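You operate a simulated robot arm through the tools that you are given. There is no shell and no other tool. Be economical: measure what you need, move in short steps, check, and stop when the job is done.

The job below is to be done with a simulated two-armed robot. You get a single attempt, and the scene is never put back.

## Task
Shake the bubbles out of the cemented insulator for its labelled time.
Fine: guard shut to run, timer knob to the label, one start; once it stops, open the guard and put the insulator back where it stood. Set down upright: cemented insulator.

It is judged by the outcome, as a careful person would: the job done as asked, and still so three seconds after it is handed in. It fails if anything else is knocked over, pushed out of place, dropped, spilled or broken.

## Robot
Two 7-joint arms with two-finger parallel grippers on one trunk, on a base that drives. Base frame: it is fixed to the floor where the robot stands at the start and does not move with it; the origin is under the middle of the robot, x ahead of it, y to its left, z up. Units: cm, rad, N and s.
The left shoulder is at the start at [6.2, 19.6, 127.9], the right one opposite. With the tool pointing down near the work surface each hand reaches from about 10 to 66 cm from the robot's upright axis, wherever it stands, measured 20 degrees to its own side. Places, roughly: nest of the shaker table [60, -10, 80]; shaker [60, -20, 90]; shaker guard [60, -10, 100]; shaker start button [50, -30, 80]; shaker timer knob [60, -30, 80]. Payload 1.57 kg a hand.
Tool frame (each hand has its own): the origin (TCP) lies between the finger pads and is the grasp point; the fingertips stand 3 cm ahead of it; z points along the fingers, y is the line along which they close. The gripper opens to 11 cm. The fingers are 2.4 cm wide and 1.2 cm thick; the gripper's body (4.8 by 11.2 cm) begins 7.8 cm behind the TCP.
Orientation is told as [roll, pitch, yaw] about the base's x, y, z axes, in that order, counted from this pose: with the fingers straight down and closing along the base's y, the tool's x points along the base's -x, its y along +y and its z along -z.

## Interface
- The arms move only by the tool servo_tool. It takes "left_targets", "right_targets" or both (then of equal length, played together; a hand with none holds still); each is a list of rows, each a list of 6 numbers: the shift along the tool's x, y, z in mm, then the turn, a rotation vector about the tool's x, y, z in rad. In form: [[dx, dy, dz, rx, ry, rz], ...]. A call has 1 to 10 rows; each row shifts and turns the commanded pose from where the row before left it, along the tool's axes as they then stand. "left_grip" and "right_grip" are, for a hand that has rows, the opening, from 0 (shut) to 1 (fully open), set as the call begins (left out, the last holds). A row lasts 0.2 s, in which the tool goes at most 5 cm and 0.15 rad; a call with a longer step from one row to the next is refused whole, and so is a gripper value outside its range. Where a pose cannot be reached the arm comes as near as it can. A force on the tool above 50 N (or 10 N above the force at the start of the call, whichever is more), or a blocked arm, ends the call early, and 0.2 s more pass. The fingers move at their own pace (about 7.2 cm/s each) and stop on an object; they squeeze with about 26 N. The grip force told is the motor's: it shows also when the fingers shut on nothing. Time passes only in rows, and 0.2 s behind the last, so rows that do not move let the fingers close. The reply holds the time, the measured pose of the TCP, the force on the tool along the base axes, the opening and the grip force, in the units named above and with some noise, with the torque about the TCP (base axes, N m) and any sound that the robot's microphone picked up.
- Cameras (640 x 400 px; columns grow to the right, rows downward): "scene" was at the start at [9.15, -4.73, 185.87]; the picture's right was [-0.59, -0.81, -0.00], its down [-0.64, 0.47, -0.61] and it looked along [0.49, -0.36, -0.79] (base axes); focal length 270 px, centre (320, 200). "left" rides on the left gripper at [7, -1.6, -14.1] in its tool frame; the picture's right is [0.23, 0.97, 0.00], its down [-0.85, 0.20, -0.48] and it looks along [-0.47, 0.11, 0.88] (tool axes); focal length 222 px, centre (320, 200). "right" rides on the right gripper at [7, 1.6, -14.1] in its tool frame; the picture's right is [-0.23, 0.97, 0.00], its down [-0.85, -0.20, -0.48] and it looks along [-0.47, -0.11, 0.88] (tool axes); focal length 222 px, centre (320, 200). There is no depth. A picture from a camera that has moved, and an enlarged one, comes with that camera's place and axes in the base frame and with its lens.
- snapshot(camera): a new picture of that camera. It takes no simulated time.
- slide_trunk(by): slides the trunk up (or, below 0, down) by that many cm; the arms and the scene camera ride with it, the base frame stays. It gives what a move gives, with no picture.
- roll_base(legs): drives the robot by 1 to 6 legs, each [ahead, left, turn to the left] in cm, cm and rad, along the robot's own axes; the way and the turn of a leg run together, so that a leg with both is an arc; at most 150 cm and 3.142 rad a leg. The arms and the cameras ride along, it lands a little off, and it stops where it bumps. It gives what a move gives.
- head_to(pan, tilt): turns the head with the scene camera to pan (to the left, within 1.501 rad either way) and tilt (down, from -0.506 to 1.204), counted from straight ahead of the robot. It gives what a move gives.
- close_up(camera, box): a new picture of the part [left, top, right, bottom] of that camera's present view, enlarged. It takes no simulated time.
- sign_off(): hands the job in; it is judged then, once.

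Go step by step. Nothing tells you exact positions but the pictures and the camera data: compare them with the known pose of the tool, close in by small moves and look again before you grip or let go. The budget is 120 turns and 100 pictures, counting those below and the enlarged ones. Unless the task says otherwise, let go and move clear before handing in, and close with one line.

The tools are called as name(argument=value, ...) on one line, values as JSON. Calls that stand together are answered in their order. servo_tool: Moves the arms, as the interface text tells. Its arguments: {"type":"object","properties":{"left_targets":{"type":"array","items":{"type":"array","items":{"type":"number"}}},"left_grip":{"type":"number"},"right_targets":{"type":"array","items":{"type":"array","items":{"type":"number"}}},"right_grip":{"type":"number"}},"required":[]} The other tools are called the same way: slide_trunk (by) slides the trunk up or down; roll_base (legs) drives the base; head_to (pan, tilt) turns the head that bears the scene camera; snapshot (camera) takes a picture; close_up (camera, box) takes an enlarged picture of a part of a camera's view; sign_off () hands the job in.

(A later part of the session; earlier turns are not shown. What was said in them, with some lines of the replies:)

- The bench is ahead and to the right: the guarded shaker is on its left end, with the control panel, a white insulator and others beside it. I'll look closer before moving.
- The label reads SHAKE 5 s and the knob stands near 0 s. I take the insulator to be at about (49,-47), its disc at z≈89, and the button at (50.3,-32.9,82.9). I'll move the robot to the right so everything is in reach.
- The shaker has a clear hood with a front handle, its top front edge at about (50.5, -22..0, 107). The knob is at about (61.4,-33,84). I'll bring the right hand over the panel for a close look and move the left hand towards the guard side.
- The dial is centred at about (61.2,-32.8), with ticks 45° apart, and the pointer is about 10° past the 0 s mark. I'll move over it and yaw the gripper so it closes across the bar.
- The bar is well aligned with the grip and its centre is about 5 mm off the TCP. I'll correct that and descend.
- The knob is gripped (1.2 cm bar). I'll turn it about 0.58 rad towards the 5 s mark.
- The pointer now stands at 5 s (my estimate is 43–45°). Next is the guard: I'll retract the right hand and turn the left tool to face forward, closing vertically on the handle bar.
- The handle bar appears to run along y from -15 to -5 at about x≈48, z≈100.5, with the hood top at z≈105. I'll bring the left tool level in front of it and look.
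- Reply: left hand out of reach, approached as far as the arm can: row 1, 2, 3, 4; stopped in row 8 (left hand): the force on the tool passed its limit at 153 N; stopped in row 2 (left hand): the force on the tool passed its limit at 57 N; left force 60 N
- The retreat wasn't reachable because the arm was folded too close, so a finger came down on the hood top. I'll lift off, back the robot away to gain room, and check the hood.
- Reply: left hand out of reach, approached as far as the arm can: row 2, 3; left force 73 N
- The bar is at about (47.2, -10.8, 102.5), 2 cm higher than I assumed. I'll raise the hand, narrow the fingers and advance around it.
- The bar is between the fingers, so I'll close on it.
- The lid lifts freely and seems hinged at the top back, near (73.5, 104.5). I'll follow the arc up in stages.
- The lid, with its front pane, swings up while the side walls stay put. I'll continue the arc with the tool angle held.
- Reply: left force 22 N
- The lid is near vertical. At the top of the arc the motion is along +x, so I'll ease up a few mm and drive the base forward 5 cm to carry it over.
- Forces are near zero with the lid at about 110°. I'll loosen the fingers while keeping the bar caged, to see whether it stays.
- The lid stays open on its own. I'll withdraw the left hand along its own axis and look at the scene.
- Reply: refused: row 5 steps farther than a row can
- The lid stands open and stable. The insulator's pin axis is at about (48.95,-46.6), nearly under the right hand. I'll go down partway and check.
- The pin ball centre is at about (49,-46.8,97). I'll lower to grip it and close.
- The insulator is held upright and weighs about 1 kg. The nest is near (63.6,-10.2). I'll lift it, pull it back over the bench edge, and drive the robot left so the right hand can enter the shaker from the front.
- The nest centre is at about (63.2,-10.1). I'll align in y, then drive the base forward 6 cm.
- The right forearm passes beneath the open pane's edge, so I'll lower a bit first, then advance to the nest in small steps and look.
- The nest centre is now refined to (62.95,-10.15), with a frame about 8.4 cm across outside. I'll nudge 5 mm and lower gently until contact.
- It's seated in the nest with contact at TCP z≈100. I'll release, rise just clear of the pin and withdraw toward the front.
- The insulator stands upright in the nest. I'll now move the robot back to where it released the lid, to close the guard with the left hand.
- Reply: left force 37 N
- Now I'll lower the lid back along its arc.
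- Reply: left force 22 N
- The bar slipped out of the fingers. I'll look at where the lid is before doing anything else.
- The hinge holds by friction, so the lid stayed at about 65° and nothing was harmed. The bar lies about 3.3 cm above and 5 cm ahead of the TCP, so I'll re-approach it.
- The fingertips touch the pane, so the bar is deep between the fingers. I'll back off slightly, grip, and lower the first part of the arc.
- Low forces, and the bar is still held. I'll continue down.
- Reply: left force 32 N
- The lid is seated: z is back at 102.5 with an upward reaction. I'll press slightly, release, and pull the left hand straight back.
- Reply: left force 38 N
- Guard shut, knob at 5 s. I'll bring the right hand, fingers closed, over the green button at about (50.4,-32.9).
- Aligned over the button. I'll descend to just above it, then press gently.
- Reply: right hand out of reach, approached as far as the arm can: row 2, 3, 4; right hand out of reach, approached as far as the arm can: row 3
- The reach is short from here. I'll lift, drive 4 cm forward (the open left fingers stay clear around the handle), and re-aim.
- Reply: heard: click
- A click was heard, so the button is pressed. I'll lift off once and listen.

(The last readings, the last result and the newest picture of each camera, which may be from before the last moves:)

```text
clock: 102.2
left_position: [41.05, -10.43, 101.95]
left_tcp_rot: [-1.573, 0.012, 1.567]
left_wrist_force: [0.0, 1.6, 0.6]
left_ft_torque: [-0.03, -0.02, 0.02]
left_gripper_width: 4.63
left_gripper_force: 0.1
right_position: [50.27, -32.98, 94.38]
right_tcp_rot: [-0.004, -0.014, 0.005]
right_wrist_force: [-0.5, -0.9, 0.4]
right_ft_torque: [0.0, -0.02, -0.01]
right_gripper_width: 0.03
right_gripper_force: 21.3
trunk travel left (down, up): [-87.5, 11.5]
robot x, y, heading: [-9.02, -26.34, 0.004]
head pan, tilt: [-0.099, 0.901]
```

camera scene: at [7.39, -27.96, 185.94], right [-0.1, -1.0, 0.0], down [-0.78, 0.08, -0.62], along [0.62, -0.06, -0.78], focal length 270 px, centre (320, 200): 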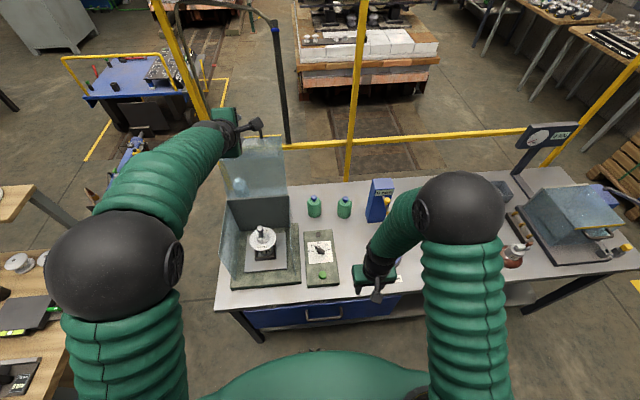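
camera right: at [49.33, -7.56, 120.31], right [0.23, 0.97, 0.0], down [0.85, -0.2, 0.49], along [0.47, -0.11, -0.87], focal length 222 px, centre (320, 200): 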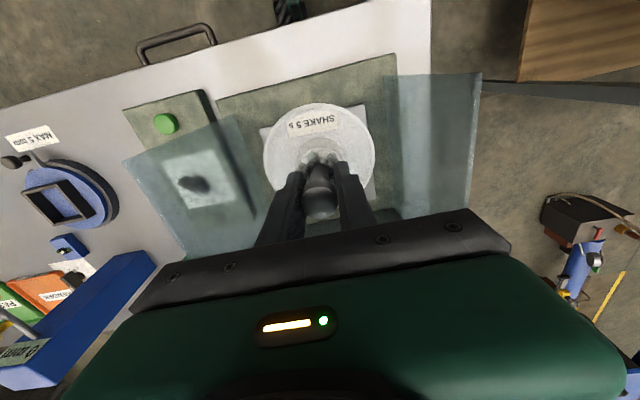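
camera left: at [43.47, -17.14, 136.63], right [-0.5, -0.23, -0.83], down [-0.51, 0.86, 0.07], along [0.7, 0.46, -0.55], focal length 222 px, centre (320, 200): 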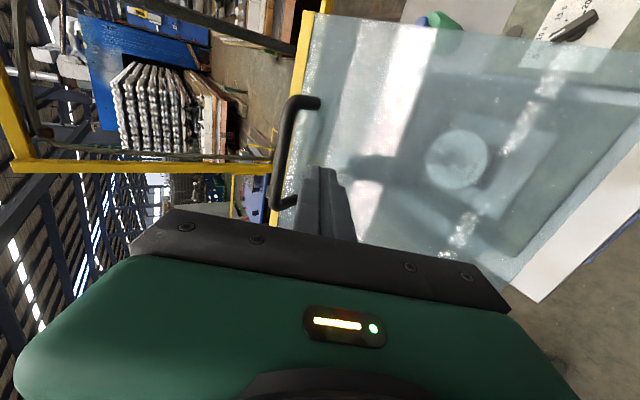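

About 7 s have passed since the click. I'll move the right hand back and inspect the panel and the insulator to confirm it ran and stopped.

servo_tool(right_targets=[[0, 0, -40, 0, 0, 0], [30, -30, -20, 0, 0, 0], [30, -35, 0, 0, 0, 0], [30, -35, 0, 0, 0, 0], [0, 0, 0, 0, 0, 0]])

close_up(camera="scene", box=[230, 190, 340, 280])

```text
clock: 103.4
left_position: [40.95, -10.45, 101.98]
left_tcp_rot: [-1.572, 0.01, 1.566]
left_wrist_force: [0.0, -0.7, -0.3]
left_ft_torque: [-0.02, -0.02, 0.02]
left_gripper_width: 4.61
left_gripper_force: 0.0
right_position: [41.26, -42.87, 100.41]
right_tcp_rot: [-0.005, -0.017, 0.006]
right_wrist_force: [-0.3, 1.1, -1.2]
right_ft_torque: [-0.02, -0.01, -0.03]
right_gripper_width: 0.01
right_gripper_force: 21.6
trunk travel left (down, up): [-87.5, 11.5]
robot x, y, heading: [-9.3, -26.5, 0.005]
head pan, tilt: [-0.099, 0.901]
```

```text
4.44 times, centred on (285, 235) of scene
camera zoom: at [1.57, -27.22, 185.93], right [-0.1, -1.0, 0.0], down [-0.78, 0.08, -0.62], along [0.62, -0.06, -0.79], focal length 1201 px, centre (476, 44)
```

zoom: 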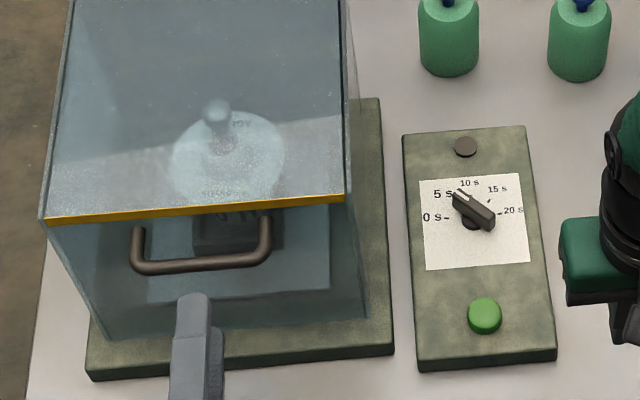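

close_up(camera="scene", box=[266, 205, 298, 230])

```text
16.00 times, centred on (282, 218) of scene
camera zoom: at [1.57, -27.22, 185.93], right [-0.1, -1.0, 0.0], down [-0.78, 0.08, -0.62], along [0.62, -0.06, -0.79], focal length 4322 px, centre (928, -80)
```

zoom: 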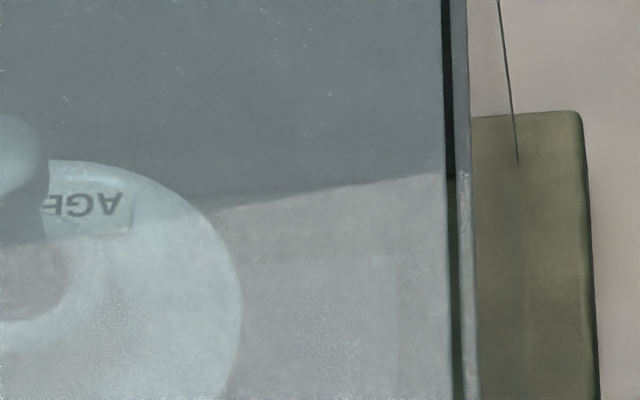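

The cement now looks smooth through the lid, so the shake ran and has stopped. I'll open the guard: base back 5 cm, then grip the handle again with the left hand.

roll_base(legs=[[-5, 0, 0]])

servo_tool(left_targets=[[0, -3, 0, 0, 0, 0], [0, 0, 25, 0, 0, 0], [0, 0, 25, 0, 0, 0], [0, 0, 20, 0, 0, 0], [0, 0, 10, 0, 0, 0], [0, 0, 0, 0, 0, 0], [0, 0, 0, 0, 0, 0]])

close_up(camera="left", box=[200, 40, 460, 260])

```text
clock: 104.3
left_position: [36.82, -10.44, 101.56]
left_tcp_rot: [-1.563, 0.011, 1.568]
left_wrist_force: [0.9, -0.2, -0.3]
left_ft_torque: [-0.01, 0.01, 0.0]
left_gripper_width: 4.61
left_gripper_force: 0.1
right_position: [37.05, -42.75, 99.87]
right_tcp_rot: [-0.005, -0.004, 0.006]
right_wrist_force: [-0.1, 0.5, 0.1]
right_ft_torque: [0.0, 0.06, -0.02]
right_gripper_width: 0.0
right_gripper_force: 21.8
trunk travel left (down, up): [-87.5, 11.5]
robot x, y, heading: [-14.34, -26.11, -0.001]
head pan, tilt: [-0.099, 0.901]
```

```text
clock: 105.9
left_position: [43.56, -10.37, 102.49]
left_tcp_rot: [-1.576, 0.01, 1.569]
left_wrist_force: [-0.2, -0.7, 0.6]
left_ft_torque: [-0.02, 0.04, 0.0]
left_gripper_width: 4.63
left_gripper_force: 0.0
right_position: [36.06, -42.79, 100.52]
right_tcp_rot: [-0.002, -0.018, 0.008]
right_wrist_force: [0.8, -1.0, -0.7]
right_ft_torque: [0.01, -0.02, -0.02]
right_gripper_width: 0.0
right_gripper_force: 20.8
trunk travel left (down, up): [-87.5, 11.5]
robot x, y, heading: [-14.55, -26.57, 0.005]
head pan, tilt: [-0.099, 0.901]
```

```text
1.82 times, centred on (330, 150) of left
camera zoom: at [29.48, -17.29, 104.08], right [0.0, -0.24, -0.97], down [-0.47, 0.85, -0.21], along [0.88, 0.46, -0.11], focal length 404 px, centre (302, 291)
```

zoom: 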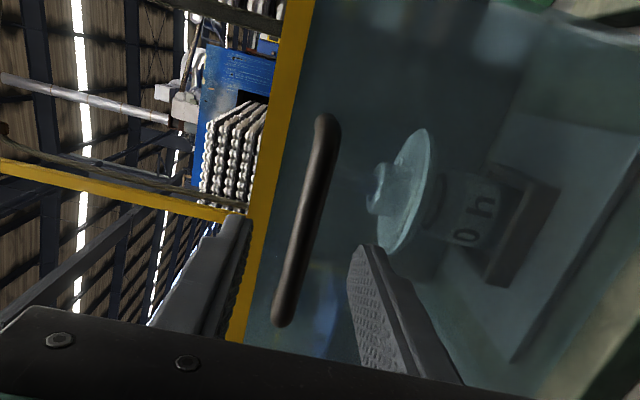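

servo_tool(left_targets=[[0, 0, 15, 0, 0, 0], [0, 0, 12, 0, 0, 0], [0, 0, 7, 0, 0, 0], [0, 0, 0, 0, 0, 0]])

servo_tool(left_targets=[[0, 0, 0, 0, 0, 0], [0, 0, 0, 0, 0, 0], [0, 0, 0, 0, 0, 0], [0, 0, 0, 0, 0, 0]], left_grip=0)

```text
clock: 106.9
left_position: [47.18, -10.4, 102.45]
left_tcp_rot: [-1.575, 0.009, 1.567]
left_wrist_force: [0.7, 0.3, -0.1]
left_ft_torque: [0.03, -0.01, 0.0]
left_gripper_width: 4.63
left_gripper_force: 0.0
right_position: [36.13, -42.68, 100.44]
right_tcp_rot: [-0.004, -0.016, 0.008]
right_wrist_force: [-0.9, -0.3, -0.6]
right_ft_torque: [-0.02, 0.01, 0.01]
right_gripper_width: 0.01
right_gripper_force: 20.7
trunk travel left (down, up): [-87.5, 11.5]
robot x, y, heading: [-14.68, -26.34, 0.001]
head pan, tilt: [-0.099, 0.901]
```

```text
clock: 107.9
left_position: [47.12, -10.34, 102.55]
left_tcp_rot: [-1.576, 0.009, 1.567]
left_wrist_force: [1.4, 0.5, 3.1]
left_ft_torque: [0.6, -0.04, -0.1]
left_gripper_width: 1.17
left_gripper_force: 29.4
right_position: [36.11, -42.65, 100.41]
right_tcp_rot: [-0.003, -0.016, 0.006]
right_wrist_force: [-0.2, -0.7, -0.5]
right_ft_torque: [-0.01, -0.01, -0.01]
right_gripper_width: 0.0
right_gripper_force: 21.4
trunk travel left (down, up): [-87.5, 11.5]
robot x, y, heading: [-14.56, -26.48, 0.002]
head pan, tilt: [-0.099, 0.901]
```

The bar is gripped. I'll open along the fitted arc.

servo_tool(left_targets=[[0, -25.5, -2.1, -0.07, 0, 0], [0, -25.6, -1.4, -0.07, 0, 0], [0, -25.5, -0.7, -0.07, 0, 0], [0, -25.5, 0, -0.07, 0, 0], [0, -25.5, 0.6, -0.07, 0, 0], [0, 0, 0, 0, 0, 0]])

servo_tool(left_targets=[[0, -25.6, 1.2, -0.07, 0, 0], [0, -25.5, 1.9, -0.07, 0, 0], [0, -25.5, 2.5, -0.07, 0, 0], [0, -25.3, 3.1, 0, 0, 0], [0, 0, 0, 0, 0, 0]])

```text
clock: 109.3
left_position: [48.84, -10.4, 115.19]
left_tcp_rot: [-1.228, 0.009, 1.567]
left_wrist_force: [-2.9, -3.0, 0.6]
left_ft_torque: [0.53, -0.05, 0.04]
left_gripper_width: 1.16
left_gripper_force: 28.9
right_position: [35.97, -42.82, 100.49]
right_tcp_rot: [-0.003, -0.019, 0.007]
right_wrist_force: [0.5, -0.1, -0.7]
right_ft_torque: [0.03, 0.0, 0.03]
right_gripper_width: 0.03
right_gripper_force: 21.2
trunk travel left (down, up): [-87.5, 11.5]
robot x, y, heading: [-13.98, -27.03, 0.004]
head pan, tilt: [-0.099, 0.901]
```

```text
clock: 110.5
left_position: [53.91, -10.41, 123.86]
left_tcp_rot: [-1.017, 0.009, 1.569]
left_wrist_force: [-2.1, -3.5, -0.9]
left_ft_torque: [0.33, 0.08, -0.19]
left_gripper_width: 1.16
left_gripper_force: 29.3
right_position: [36.0, -42.87, 100.54]
right_tcp_rot: [-0.003, -0.017, 0.008]
right_wrist_force: [0.0, 0.2, 0.0]
right_ft_torque: [-0.06, 0.02, -0.01]
right_gripper_width: 0.0
right_gripper_force: 21.5
trunk travel left (down, up): [-87.5, 11.5]
robot x, y, heading: [-14.18, -26.62, -0.001]
head pan, tilt: [-0.099, 0.901]
```

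servo_tool(left_targets=[[0, -25, 5.6, 0, 0, 0], [0, -24.3, 7.9, 0, 0, 0], [0, -23.4, 10.2, 0, 0, 0], [0, -22.3, 12.3, 0, 0, 0], [0, 0, 0, 0, 0, 0]])

servo_tool(left_targets=[[0, -21.1, 14.5, 0, 0, 0], [0, -19.6, 16.4, 0, 0, 0], [0, -18.1, 18.3, 0, 0, 0], [0, 0, 0, 0, 0, 0]])

```text
clock: 111.7
left_position: [61.79, -10.43, 130.01]
left_tcp_rot: [-1.015, 0.011, 1.57]
left_wrist_force: [-1.0, -0.7, -1.0]
left_ft_torque: [0.65, -0.01, 0.29]
left_gripper_width: 1.17
left_gripper_force: 29.0
right_position: [36.2, -42.86, 100.37]
right_tcp_rot: [-0.005, -0.014, 0.007]
right_wrist_force: [0.0, 0.6, -0.3]
right_ft_torque: [-0.01, 0.01, 0.01]
right_gripper_width: 0.0
right_gripper_force: 21.0
trunk travel left (down, up): [-87.5, 11.5]
robot x, y, heading: [-14.21, -26.36, 0.003]
head pan, tilt: [-0.099, 0.901]
```

```text
clock: 112.7
left_position: [69.18, -10.56, 132.55]
left_tcp_rot: [-1.016, 0.011, 1.565]
left_wrist_force: [1.6, -1.3, 0.1]
left_ft_torque: [-0.14, -0.01, -0.97]
left_gripper_width: 1.17
left_gripper_force: 29.0
right_position: [36.08, -42.77, 100.44]
right_tcp_rot: [-0.003, -0.014, 0.004]
right_wrist_force: [-0.4, -0.4, -1.3]
right_ft_torque: [0.01, 0.0, 0.0]
right_gripper_width: 0.0
right_gripper_force: 21.3
trunk travel left (down, up): [-87.5, 11.5]
robot x, y, heading: [-14.22, -26.21, 0.003]
head pan, tilt: [-0.099, 0.901]
```

roll_base(legs=[[6.5, 0, 0]])

servo_tool(left_targets=[[0, 3, 2, 0, 0, 0], [0, 0, 0, 0, 0, 0]])

roll_base(legs=[[4.5, 0, 0]])

servo_tool(left_targets=[[0, 0, 0, 0, 0, 0], [0, 0, 0, 0, 0, 0]])

```text
clock: 113.7
left_position: [74.8, -10.53, 132.87]
left_tcp_rot: [-1.02, 0.011, 1.566]
left_wrist_force: [-2.8, -3.4, 12.8]
left_ft_torque: [0.26, 0.01, -0.54]
left_gripper_width: 1.17
left_gripper_force: 30.1
right_position: [42.01, -42.79, 100.72]
right_tcp_rot: [-0.004, -0.024, 0.006]
right_wrist_force: [-0.2, -0.4, 0.7]
right_ft_torque: [-0.02, -0.02, 0.05]
right_gripper_width: 0.02
right_gripper_force: 21.6
trunk travel left (down, up): [-87.5, 11.5]
robot x, y, heading: [-7.88, -26.42, 0.0]
head pan, tilt: [-0.099, 0.901]
```

```text
clock: 114.3
left_position: [75.08, -10.51, 132.84]
left_tcp_rot: [-1.026, 0.009, 1.566]
left_wrist_force: [-0.9, 1.1, 29.2]
left_ft_torque: [0.58, -0.18, 0.28]
left_gripper_width: 1.17
left_gripper_force: 28.8
right_position: [42.19, -42.97, 100.69]
right_tcp_rot: [-0.001, -0.021, 0.004]
right_wrist_force: [0.0, 0.7, -0.4]
right_ft_torque: [0.0, 0.03, 0.03]
right_gripper_width: 0.0
right_gripper_force: 21.4
trunk travel left (down, up): [-87.5, 11.5]
robot x, y, heading: [-7.49, -26.27, -0.001]
head pan, tilt: [-0.099, 0.901]
```

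```text
clock: 115.3
left_position: [79.84, -10.53, 132.15]
left_tcp_rot: [-1.01, 0.012, 1.56]
left_wrist_force: [-0.3, 2.4, 2.5]
left_ft_torque: [-0.15, 0.0, -0.73]
left_gripper_width: 1.18
left_gripper_force: 29.1
right_position: [46.9, -42.62, 100.55]
right_tcp_rot: [-0.002, -0.018, 0.006]
right_wrist_force: [-0.5, -0.1, 0.5]
right_ft_torque: [-0.03, 0.02, 0.01]
right_gripper_width: 0.03
right_gripper_force: 20.9
trunk travel left (down, up): [-87.5, 11.5]
robot x, y, heading: [-3.46, -26.06, 0.006]
head pan, tilt: [-0.099, 0.901]
stopped in leg 1: the force on the tool passed its limit at 73 N (the readings are from after the stop); the commanded pose is now the measured one
```

```text
clock: 115.9
left_position: [79.71, -10.61, 132.35]
left_tcp_rot: [-1.011, 0.013, 1.558]
left_wrist_force: [-0.1, 1.6, -2.3]
left_ft_torque: [0.58, -0.04, 0.36]
left_gripper_width: 1.17
left_gripper_force: 28.9
right_position: [46.81, -42.57, 100.54]
right_tcp_rot: [-0.002, -0.019, 0.009]
right_wrist_force: [0.9, 0.0, 0.4]
right_ft_torque: [-0.01, -0.01, -0.01]
right_gripper_width: 0.0
right_gripper_force: 21.2
trunk travel left (down, up): [-87.5, 11.5]
robot x, y, heading: [-3.15, -26.32, 0.005]
head pan, tilt: [-0.099, 0.901]
```

The lid is fully open at about 110°. I'll release and withdraw the left hand as before.

servo_tool(left_targets=[[0, 0, 0, 0, 0, 0], [0, 0, 0, 0, 0, 0], [0, 0, 0, 0, 0, 0], [0, 0, -25, 0, 0, 0], [0, 0, -40, 0, 0, 0], [0, 0, -45, 0, 0, 0], [0, -20, -42, 0, 0, 0], [0, -20, -42, 0, 0, 0], [-20, 0, -40, 0, 0, 0], [-40, 0, -20, 0, 0, 0]], left_grip=0.33)

servo_tool(left_targets=[[-40, 0, 0, 0, 0, 0], [0, 0, 0, 0, 0, 0]], right_targets=[[30, 0, -30, 0, 0, 0], [30, 0, -30, 0, 0, 0]], right_grip=0.5)

snapshot(camera="scene")

```text
clock: 118.1
left_position: [60.14, -3.41, 149.16]
left_tcp_rot: [-1.014, 0.015, 1.558]
left_wrist_force: [0.0, -0.6, 0.0]
left_ft_torque: [0.0, -0.02, 0.0]
left_gripper_width: 3.62
left_gripper_force: 0.1
right_position: [46.72, -42.38, 100.59]
right_tcp_rot: [-0.006, -0.021, 0.006]
right_wrist_force: [-0.1, 0.2, -0.6]
right_ft_torque: [-0.04, 0.0, 0.0]
right_gripper_width: 0.0
right_gripper_force: 21.2
trunk travel left (down, up): [-87.5, 11.5]
robot x, y, heading: [-3.6, -26.31, 0.007]
head pan, tilt: [-0.099, 0.901]
```

```text
clock: 118.7
left_position: [59.82, 0.03, 149.31]
left_tcp_rot: [-1.015, 0.013, 1.559]
left_wrist_force: [0.2, 0.1, 0.2]
left_ft_torque: [0.01, 0.02, 0.02]
left_gripper_width: 3.62
left_gripper_force: 0.0
right_position: [40.31, -42.71, 106.57]
right_tcp_rot: [-0.004, -0.021, 0.008]
right_wrist_force: [-0.9, -0.4, -0.1]
right_ft_torque: [-0.03, -0.02, 0.01]
right_gripper_width: 5.52
right_gripper_force: 0.0
trunk travel left (down, up): [-87.5, 11.5]
robot x, y, heading: [-3.76, -26.47, -0.001]
head pan, tilt: [-0.099, 0.901]
```

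```text
11 pictures are left
camera scene: at [6.82, -27.15, 185.96], right [-0.1, -1.0, 0.0], down [-0.78, 0.08, -0.62], along [0.62, -0.06, -0.78], focal length 270 px, centre (320, 200)
```

scene: 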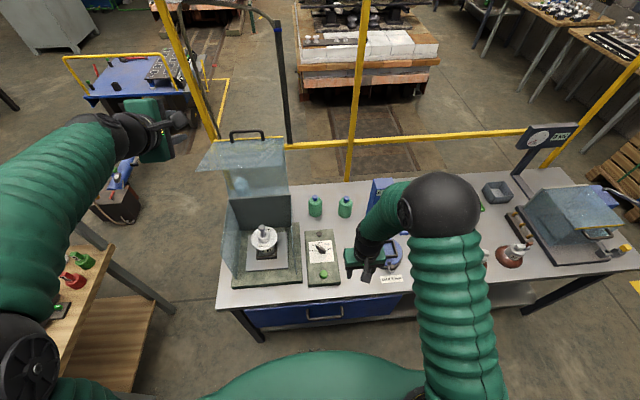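

close_up(camera="scene", box=[244, 218, 284, 266])

roll_base(legs=[[0, 30, 0], [6, 0, 0]])

servo_tool(right_targets=[[0, 0, 0, 0, 0, 0], [0, 0, 0, 0, 0, 0]])

```text
8.33 times, centred on (264, 242) of scene
camera zoom: at [6.82, -27.15, 185.96], right [-0.1, -1.0, 0.0], down [-0.78, 0.08, -0.62], along [0.62, -0.06, -0.78], focal length 2251 px, centre (787, -150)
```

zoom: 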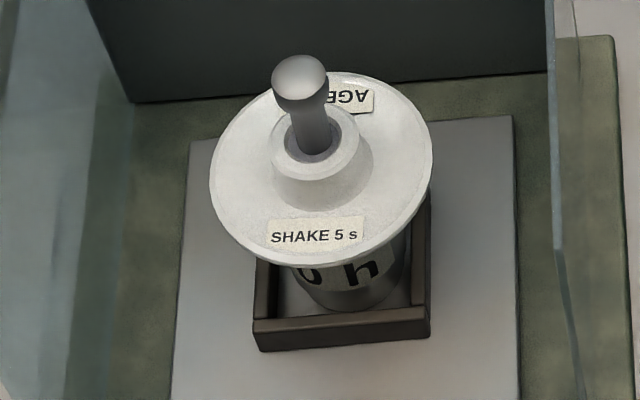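

```text
clock: 121.3
left_position: [64.12, 32.22, 149.68]
left_tcp_rot: [-1.025, 0.022, 1.562]
left_wrist_force: [-1.2, 1.1, 0.4]
left_ft_torque: [-0.03, 0.0, -0.06]
left_gripper_width: 3.64
left_gripper_force: 0.0
right_position: [45.35, -11.32, 107.19]
right_tcp_rot: [-0.012, -0.029, 0.012]
right_wrist_force: [-0.6, 1.0, 0.0]
right_ft_torque: [-0.08, -0.04, 0.01]
right_gripper_width: 5.49
right_gripper_force: 0.2
trunk travel left (down, up): [-87.5, 11.5]
robot x, y, heading: [2.37, 4.09, 0.005]
head pan, tilt: [-0.099, 0.901]
```

```text
clock: 121.9
left_position: [65.41, 30.38, 149.56]
left_tcp_rot: [-1.017, 0.012, 1.564]
left_wrist_force: [0.2, 0.2, 0.2]
left_ft_torque: [0.04, -0.02, 0.01]
left_gripper_width: 3.65
left_gripper_force: 0.1
right_position: [46.24, -12.43, 106.49]
right_tcp_rot: [-0.001, -0.023, 0.013]
right_wrist_force: [0.1, 0.5, -0.3]
right_ft_torque: [-0.01, -0.04, -0.02]
right_gripper_width: 5.5
right_gripper_force: 0.1
trunk travel left (down, up): [-87.5, 11.5]
robot x, y, heading: [2.77, 3.66, 0.007]
head pan, tilt: [-0.099, 0.901]
```

The bubbles are gone, so the shake worked. I'll bring the right hand over the insulator at about (63.2,-10.4).

servo_tool(right_targets=[[0, 20, -10, 0, 0, 0], [-30, 0, 0, 0, 0, 0], [-35, 0, 0, 0, 0, 0], [-35, 0, 0, 0, 0, 0], [-35, 0, 0, 0, 0, 0], [-30, 0, 0, 0, 0, 0], [0, 0, 0, 0, 0, 0]], right_grip=0.5)

close_up(camera="right", box=[200, 60, 440, 260])

```text
clock: 123.5
left_position: [65.68, 30.26, 149.32]
left_tcp_rot: [-1.015, 0.011, 1.561]
left_wrist_force: [0.1, 0.0, 0.3]
left_ft_torque: [-0.01, -0.02, 0.02]
left_gripper_width: 3.63
left_gripper_force: 0.0
right_position: [62.92, -10.48, 107.91]
right_tcp_rot: [-0.001, -0.02, 0.013]
right_wrist_force: [-0.3, 0.8, 0.4]
right_ft_torque: [0.02, -0.02, -0.01]
right_gripper_width: 5.48
right_gripper_force: 0.0
trunk travel left (down, up): [-87.5, 11.5]
robot x, y, heading: [2.4, 3.67, 0.002]
head pan, tilt: [-0.099, 0.901]
```

```text
2.00 times, centred on (320, 160) of right
camera zoom: at [55.6, -9.05, 121.87], right [0.22, 0.98, 0.0], down [0.85, -0.19, 0.5], along [0.48, -0.1, -0.87], focal length 444 px, centre (320, 280)
```

zoom: 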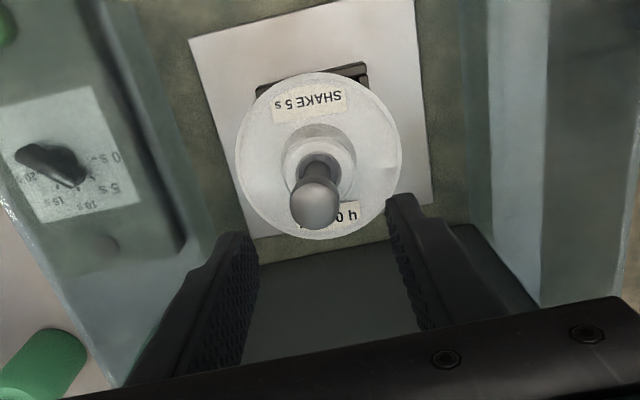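

servo_tool(right_targets=[[0, -2.5, 20, 0, 0.017, -0.01], [0, 0, 25, 0, 0, 0], [0, 0, 20, 0, 0, 0], [0, 0, 13, 0, 0, 0], [0, 0, 0, 0, 0, 0]])

close_up(camera="right", box=[200, 60, 440, 260])

```text
clock: 124.7
left_position: [65.7, 30.53, 149.3]
left_tcp_rot: [-1.016, 0.012, 1.564]
left_wrist_force: [0.4, 0.1, 0.6]
left_ft_torque: [0.0, 0.0, 0.02]
left_gripper_width: 3.66
left_gripper_force: 0.1
right_position: [63.01, -10.45, 99.95]
right_tcp_rot: [0.0, -0.002, 0.022]
right_wrist_force: [0.6, 0.7, -0.3]
right_ft_torque: [0.0, -0.02, -0.02]
right_gripper_width: 5.49
right_gripper_force: 0.1
trunk travel left (down, up): [-87.5, 11.5]
robot x, y, heading: [2.33, 3.99, 0.003]
head pan, tilt: [-0.099, 0.901]
```

```text
2.00 times, centred on (320, 160) of right
camera zoom: at [55.81, -8.95, 114.02], right [0.21, 0.98, 0.0], down [0.86, -0.18, 0.48], along [0.47, -0.1, -0.88], focal length 444 px, centre (320, 280)
```

zoom: 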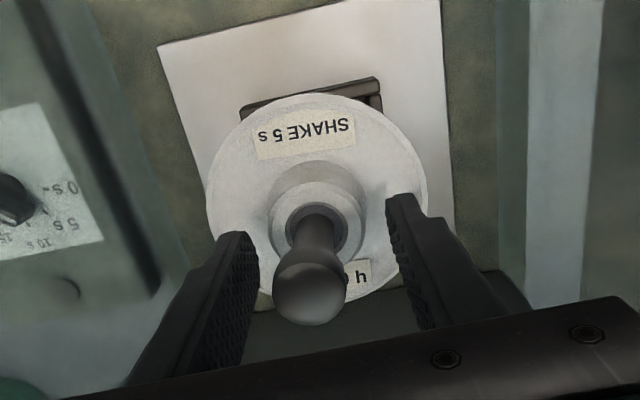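

servo_tool(right_targets=[[0, 0, 0, 0, 0, 0], [0, 0, 0, 0, 0, 0], [0, 0, 0, 0, 0, 0], [0, 0, 0, 0, 0, 0], [0, 0, 0, 0, 0, 0]], right_grip=0)

servo_tool(right_targets=[[0, 0, -10, 0, 0, 0], [0, 0, -15, 0, 0, 0], [0, 0, -15, 0, 0, 0], [0, 0, 0, 0, 0, 0]])

servo_tool(right_targets=[[15, 0, 0, 0, 0, 0], [25, 0, 0, 0, 0, 0], [30, 0, 0, 0, 0, 0], [30, 0, 0, 0, 0, 0], [30, 0, -10, 0, 0, 0], [30, 0, -10, 0, 0, 0], [30, 0, 0, 0, 0, 0], [25, 0, 0, 0, 0, 0], [10, 0, 0, 0, 0, 0], [0, 0, 0, 0, 0, 0]])

```text
clock: 125.9
left_position: [65.58, 30.56, 149.36]
left_tcp_rot: [-1.016, 0.012, 1.564]
left_wrist_force: [-0.4, 0.6, 0.5]
left_ft_torque: [-0.02, -0.02, -0.02]
left_gripper_width: 3.63
left_gripper_force: 0.0
right_position: [62.9, -10.32, 100.03]
right_tcp_rot: [-0.002, -0.002, 0.023]
right_wrist_force: [0.1, 0.5, 1.9]
right_ft_torque: [0.28, 0.05, 0.01]
right_gripper_width: 2.41
right_gripper_force: 26.2
trunk travel left (down, up): [-87.5, 11.5]
robot x, y, heading: [2.57, 3.81, 0.007]
head pan, tilt: [-0.099, 0.901]
```

```text
clock: 126.9
left_position: [65.97, 30.6, 149.21]
left_tcp_rot: [-1.015, 0.012, 1.563]
left_wrist_force: [-0.1, 1.0, 0.4]
left_ft_torque: [0.01, 0.02, -0.01]
left_gripper_width: 3.64
left_gripper_force: 0.0
right_position: [63.01, -10.46, 103.89]
right_tcp_rot: [-0.002, 0.0, 0.021]
right_wrist_force: [0.4, 0.0, -11.0]
right_ft_torque: [0.0, -0.02, -0.01]
right_gripper_width: 2.41
right_gripper_force: 25.3
trunk travel left (down, up): [-87.5, 11.5]
robot x, y, heading: [2.1, 4.19, 0.005]
head pan, tilt: [-0.099, 0.901]
```

```text
clock: 129.1
left_position: [65.89, 30.48, 149.26]
left_tcp_rot: [-1.015, 0.011, 1.563]
left_wrist_force: [-0.2, 0.1, 0.0]
left_ft_torque: [0.0, -0.02, 0.01]
left_gripper_width: 3.64
left_gripper_force: 0.1
right_position: [40.32, -10.91, 105.88]
right_tcp_rot: [-0.001, -0.001, 0.023]
right_wrist_force: [0.7, -0.2, -9.9]
right_ft_torque: [-0.01, 0.0, 0.03]
right_gripper_width: 2.41
right_gripper_force: 25.8
trunk travel left (down, up): [-87.5, 11.5]
robot x, y, heading: [2.25, 3.89, 0.006]
head pan, tilt: [-0.099, 0.901]
```

roll_base(legs=[[-5, 0, 0], [0, -31, 0]])

servo_tool(right_targets=[[0, 0, 0, 0, 0, 0], [0, 0, 0, 0, 0, 0], [0, 0, 0, 0, 0, 0]])

```text
clock: 131.8
left_position: [60.9, 1.08, 148.98]
left_tcp_rot: [-1.017, 0.023, 1.565]
left_wrist_force: [-0.4, -0.2, -1.1]
left_ft_torque: [-0.01, 0.0, -0.02]
left_gripper_width: 3.64
left_gripper_force: 0.0
right_position: [35.54, -40.82, 106.02]
right_tcp_rot: [-0.011, -0.003, 0.026]
right_wrist_force: [-0.4, 0.6, -9.8]
right_ft_torque: [0.06, -0.01, 0.0]
right_gripper_width: 2.43
right_gripper_force: 26.1
trunk travel left (down, up): [-87.5, 11.5]
robot x, y, heading: [-2.25, -27.2, 0.008]
head pan, tilt: [-0.099, 0.901]
```

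```text
clock: 132.6
left_position: [60.48, 0.03, 149.33]
left_tcp_rot: [-1.016, 0.016, 1.566]
left_wrist_force: [0.0, 0.8, -0.2]
left_ft_torque: [-0.01, 0.02, -0.04]
left_gripper_width: 3.64
left_gripper_force: 0.1
right_position: [35.24, -41.43, 105.97]
right_tcp_rot: [-0.005, -0.006, 0.028]
right_wrist_force: [0.1, 0.1, -10.1]
right_ft_torque: [0.04, 0.04, 0.02]
right_gripper_width: 2.39
right_gripper_force: 26.3
trunk travel left (down, up): [-87.5, 11.5]
robot x, y, heading: [-2.29, -27.12, 0.014]
head pan, tilt: [-0.099, 0.901]
```

servo_tool(right_targets=[[0, -20, 0, 0, 0, 0.011], [0, -20, 0, 0, 0, 0.011], [0, -14, 0, 0, 0, 0], [-20, 0, 0, 0, 0, 0], [-30, 0, 0, 0, 0, 0], [-30, 0, 0, 0, 0, 0], [-30, 0, 0, 0, 0, 0], [-20, 0, 0, 0, 0, 0], [-10, 0, 0, 0, 0, 0], [0, 0, 0, 0, 0, 0]])

servo_tool(right_targets=[[0, 0, 20, 0, 0, 0], [0, 0, 25, 0, 0, 0], [0, 0, 20, 0, 0, 0], [0, 0, 10, 0, 0, 0], [0, 0, 0, 0, 0, 0], [0, 0, 0, 0, 0, 0]])

close_up(camera="right", box=[200, 60, 440, 240])

```text
clock: 134.8
left_position: [60.81, -0.29, 149.3]
left_tcp_rot: [-1.018, 0.012, 1.565]
left_wrist_force: [0.3, 0.5, 0.6]
left_ft_torque: [-0.03, 0.01, 0.01]
left_gripper_width: 3.65
left_gripper_force: 0.0
right_position: [49.52, -47.26, 105.85]
right_tcp_rot: [-0.003, -0.006, 0.004]
right_wrist_force: [0.3, -0.4, -9.6]
right_ft_torque: [-0.04, 0.02, -0.01]
right_gripper_width: 2.43
right_gripper_force: 25.7
trunk travel left (down, up): [-87.5, 11.5]
robot x, y, heading: [-2.75, -26.89, 0.008]
head pan, tilt: [-0.099, 0.901]
```

```text
clock: 136.2
left_position: [60.79, -0.6, 149.49]
left_tcp_rot: [-1.016, 0.009, 1.566]
left_wrist_force: [-0.5, -0.4, -0.1]
left_ft_torque: [-0.03, -0.01, 0.0]
left_gripper_width: 3.61
left_gripper_force: 0.0
right_position: [49.5, -47.4, 98.62]
right_tcp_rot: [0.0, -0.006, 0.004]
right_wrist_force: [0.5, 0.6, -9.2]
right_ft_torque: [-0.01, 0.01, 0.02]
right_gripper_width: 2.42
right_gripper_force: 25.5
trunk travel left (down, up): [-87.5, 11.5]
robot x, y, heading: [-1.85, -27.42, 0.005]
head pan, tilt: [-0.099, 0.901]
```

```text
2.22 times, centred on (320, 150) of right
camera zoom: at [42.35, -45.89, 112.6], right [0.22, 0.97, 0.0], down [0.85, -0.2, 0.48], along [0.47, -0.11, -0.88], focal length 494 px, centre (320, 311)
```

zoom: 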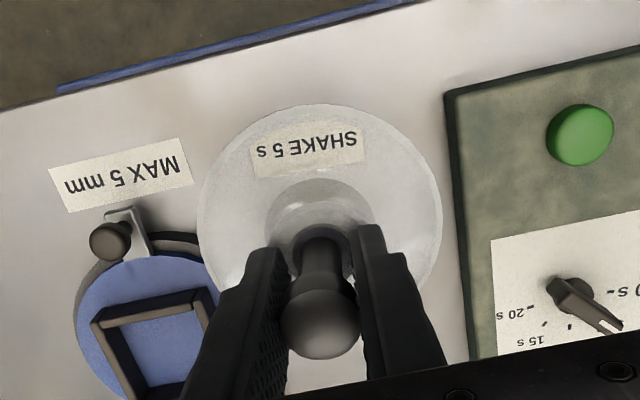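

servo_tool(right_targets=[[2.5, 6, 0, 0, 0, 0], [0, 0, 12, 0, 0, 0], [0, 0, 10, 0, 0, 0], [0, 0, 0, 0, 0, 0]])

servo_tool(right_targets=[[0, 0, 3, 0, 0, 0], [0, 0, 3, 0, 0, 0], [0, 0, 2, 0, 0, 0], [0, 0, 0, 0, 0, 0]])

```text
clock: 137.2
left_position: [60.76, -0.7, 149.45]
left_tcp_rot: [-1.014, 0.012, 1.565]
left_wrist_force: [-0.2, 0.3, 0.2]
left_ft_torque: [0.02, -0.02, 0.04]
left_gripper_width: 3.61
left_gripper_force: 0.1
right_position: [49.34, -46.68, 96.38]
right_tcp_rot: [-0.002, -0.004, 0.004]
right_wrist_force: [0.8, 0.0, -9.9]
right_ft_torque: [0.01, 0.0, 0.01]
right_gripper_width: 2.38
right_gripper_force: 26.7
trunk travel left (down, up): [-87.5, 11.5]
robot x, y, heading: [-2.51, -27.22, 0.013]
head pan, tilt: [-0.099, 0.901]
```

```text
clock: 138.2
left_position: [60.4, -0.47, 149.7]
left_tcp_rot: [-1.019, 0.013, 1.565]
left_wrist_force: [-0.7, -0.5, -0.2]
left_ft_torque: [0.0, 0.02, -0.02]
left_gripper_width: 3.61
left_gripper_force: 0.1
right_position: [49.2, -46.76, 95.82]
right_tcp_rot: [-0.001, -0.01, 0.004]
right_wrist_force: [1.1, -4.1, 22.8]
right_ft_torque: [-0.19, -0.07, 0.06]
right_gripper_width: 2.43
right_gripper_force: 26.1
trunk travel left (down, up): [-87.5, 11.5]
robot x, y, heading: [-2.28, -26.93, 0.006]
head pan, tilt: [-0.099, 0.901]
```

It's standing on the bench at its old spot (TCP 49.2,-46.8,95.8). I'll ease the pressure, release and rise straight up.

servo_tool(right_targets=[[0, 0, -1.5, 0, 0, 0], [0, 0, 0, 0, 0, 0]])

servo_tool(right_targets=[[0, 0, 0, 0, 0, 0], [0, 0, 0, 0, 0, 0], [0, 0, 0, 0, 0, 0], [0, 0, -20, 0, 0, 0], [0, 0, -30, 0, 0, 0], [0, 0, -40, 0, 0, 0], [0, 0, -40, 0, 0, 0], [0, 0, 0, 0, 0, 0]], right_grip=0.5)

snapshot(camera="scene")

close_up(camera="right", box=[200, 20, 440, 240])

```text
clock: 138.8
left_position: [60.48, -0.51, 149.46]
left_tcp_rot: [-1.017, 0.011, 1.565]
left_wrist_force: [0.4, -0.4, 0.4]
left_ft_torque: [0.03, -0.01, 0.01]
left_gripper_width: 3.64
left_gripper_force: 0.0
right_position: [49.14, -46.74, 95.67]
right_tcp_rot: [-0.002, -0.009, 0.003]
right_wrist_force: [4.2, -2.5, 15.6]
right_ft_torque: [0.06, -0.48, 0.0]
right_gripper_width: 2.4
right_gripper_force: 26.2
trunk travel left (down, up): [-87.5, 11.5]
robot x, y, heading: [-2.42, -27.59, 0.005]
head pan, tilt: [-0.099, 0.901]
```

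```text
clock: 140.6
left_position: [60.74, -0.52, 149.43]
left_tcp_rot: [-1.017, 0.013, 1.566]
left_wrist_force: [-0.3, 0.5, -0.9]
left_ft_torque: [0.0, 0.0, 0.04]
left_gripper_width: 3.64
left_gripper_force: 0.1
right_position: [49.18, -46.55, 108.86]
right_tcp_rot: [-0.001, -0.005, 0.003]
right_wrist_force: [-0.4, -0.4, 0.5]
right_ft_torque: [0.01, 0.0, 0.0]
right_gripper_width: 5.52
right_gripper_force: 0.0
trunk travel left (down, up): [-87.5, 11.5]
robot x, y, heading: [-2.4, -26.95, 0.006]
head pan, tilt: [-0.099, 0.901]
```

```text
6 pictures are left
camera scene: at [8.52, -28.02, 185.92], right [-0.09, -1.0, 0.0], down [-0.78, 0.07, -0.62], along [0.62, -0.06, -0.79], focal length 270 px, centre (320, 200)
```

scene: 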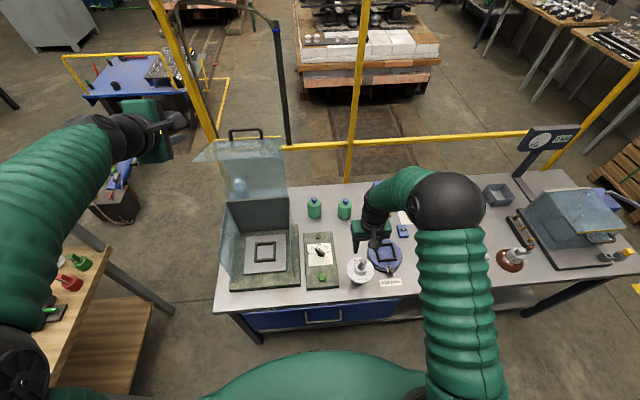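

```text
1.82 times, centred on (320, 130) of right
camera zoom: at [42.07, -45.02, 122.84], right [0.22, 0.97, 0.0], down [0.85, -0.2, 0.48], along [0.47, -0.11, -0.88], focal length 404 px, centre (320, 327)
```

zoom: 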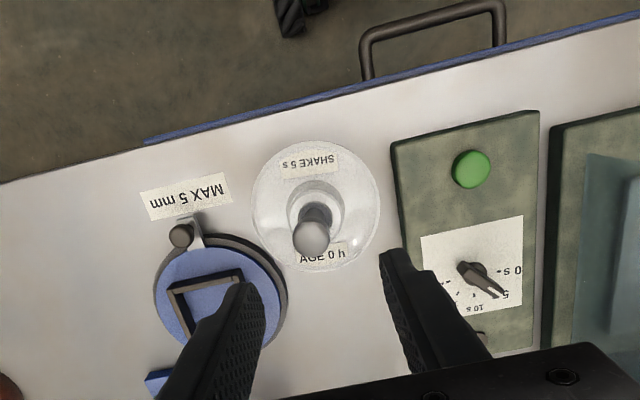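

The insulator stands upright at its original spot, the guard is open and everything else is in place. I'll move the right hand clear and hand in.

servo_tool(right_targets=[[0, 0, -40, 0, 0, 0], [0, 0, -40, 0, 0, 0], [20, -20, -20, 0, 0, 0], [0, 0, 0, 0, 0, 0]])

sign_off()

```text
clock: 141.6
left_position: [60.63, -0.63, 149.44]
left_tcp_rot: [-1.018, 0.01, 1.567]
left_wrist_force: [0.3, -0.2, -0.6]
left_ft_torque: [-0.02, -0.01, 0.05]
left_gripper_width: 3.62
left_gripper_force: 0.0
right_position: [47.21, -48.71, 118.89]
right_tcp_rot: [0.0, -0.006, 0.003]
right_wrist_force: [-0.2, -1.1, 0.2]
right_ft_torque: [-0.01, 0.0, 0.01]
right_gripper_width: 5.5
right_gripper_force: 0.0
trunk travel left (down, up): [-87.5, 11.5]
robot x, y, heading: [-2.2, -27.18, 0.002]
head pan, tilt: [-0.099, 0.901]
```

```text
The job is handed in.
```

The insulator was shaken with the timer knob at its labelled 5 s, guard shut and one start press; its bubbles are gone, it stands upright within a few mm of its old spot, and the guard is open. One finger hit the closed hood top hard (153 N) early on, with no visible damage.
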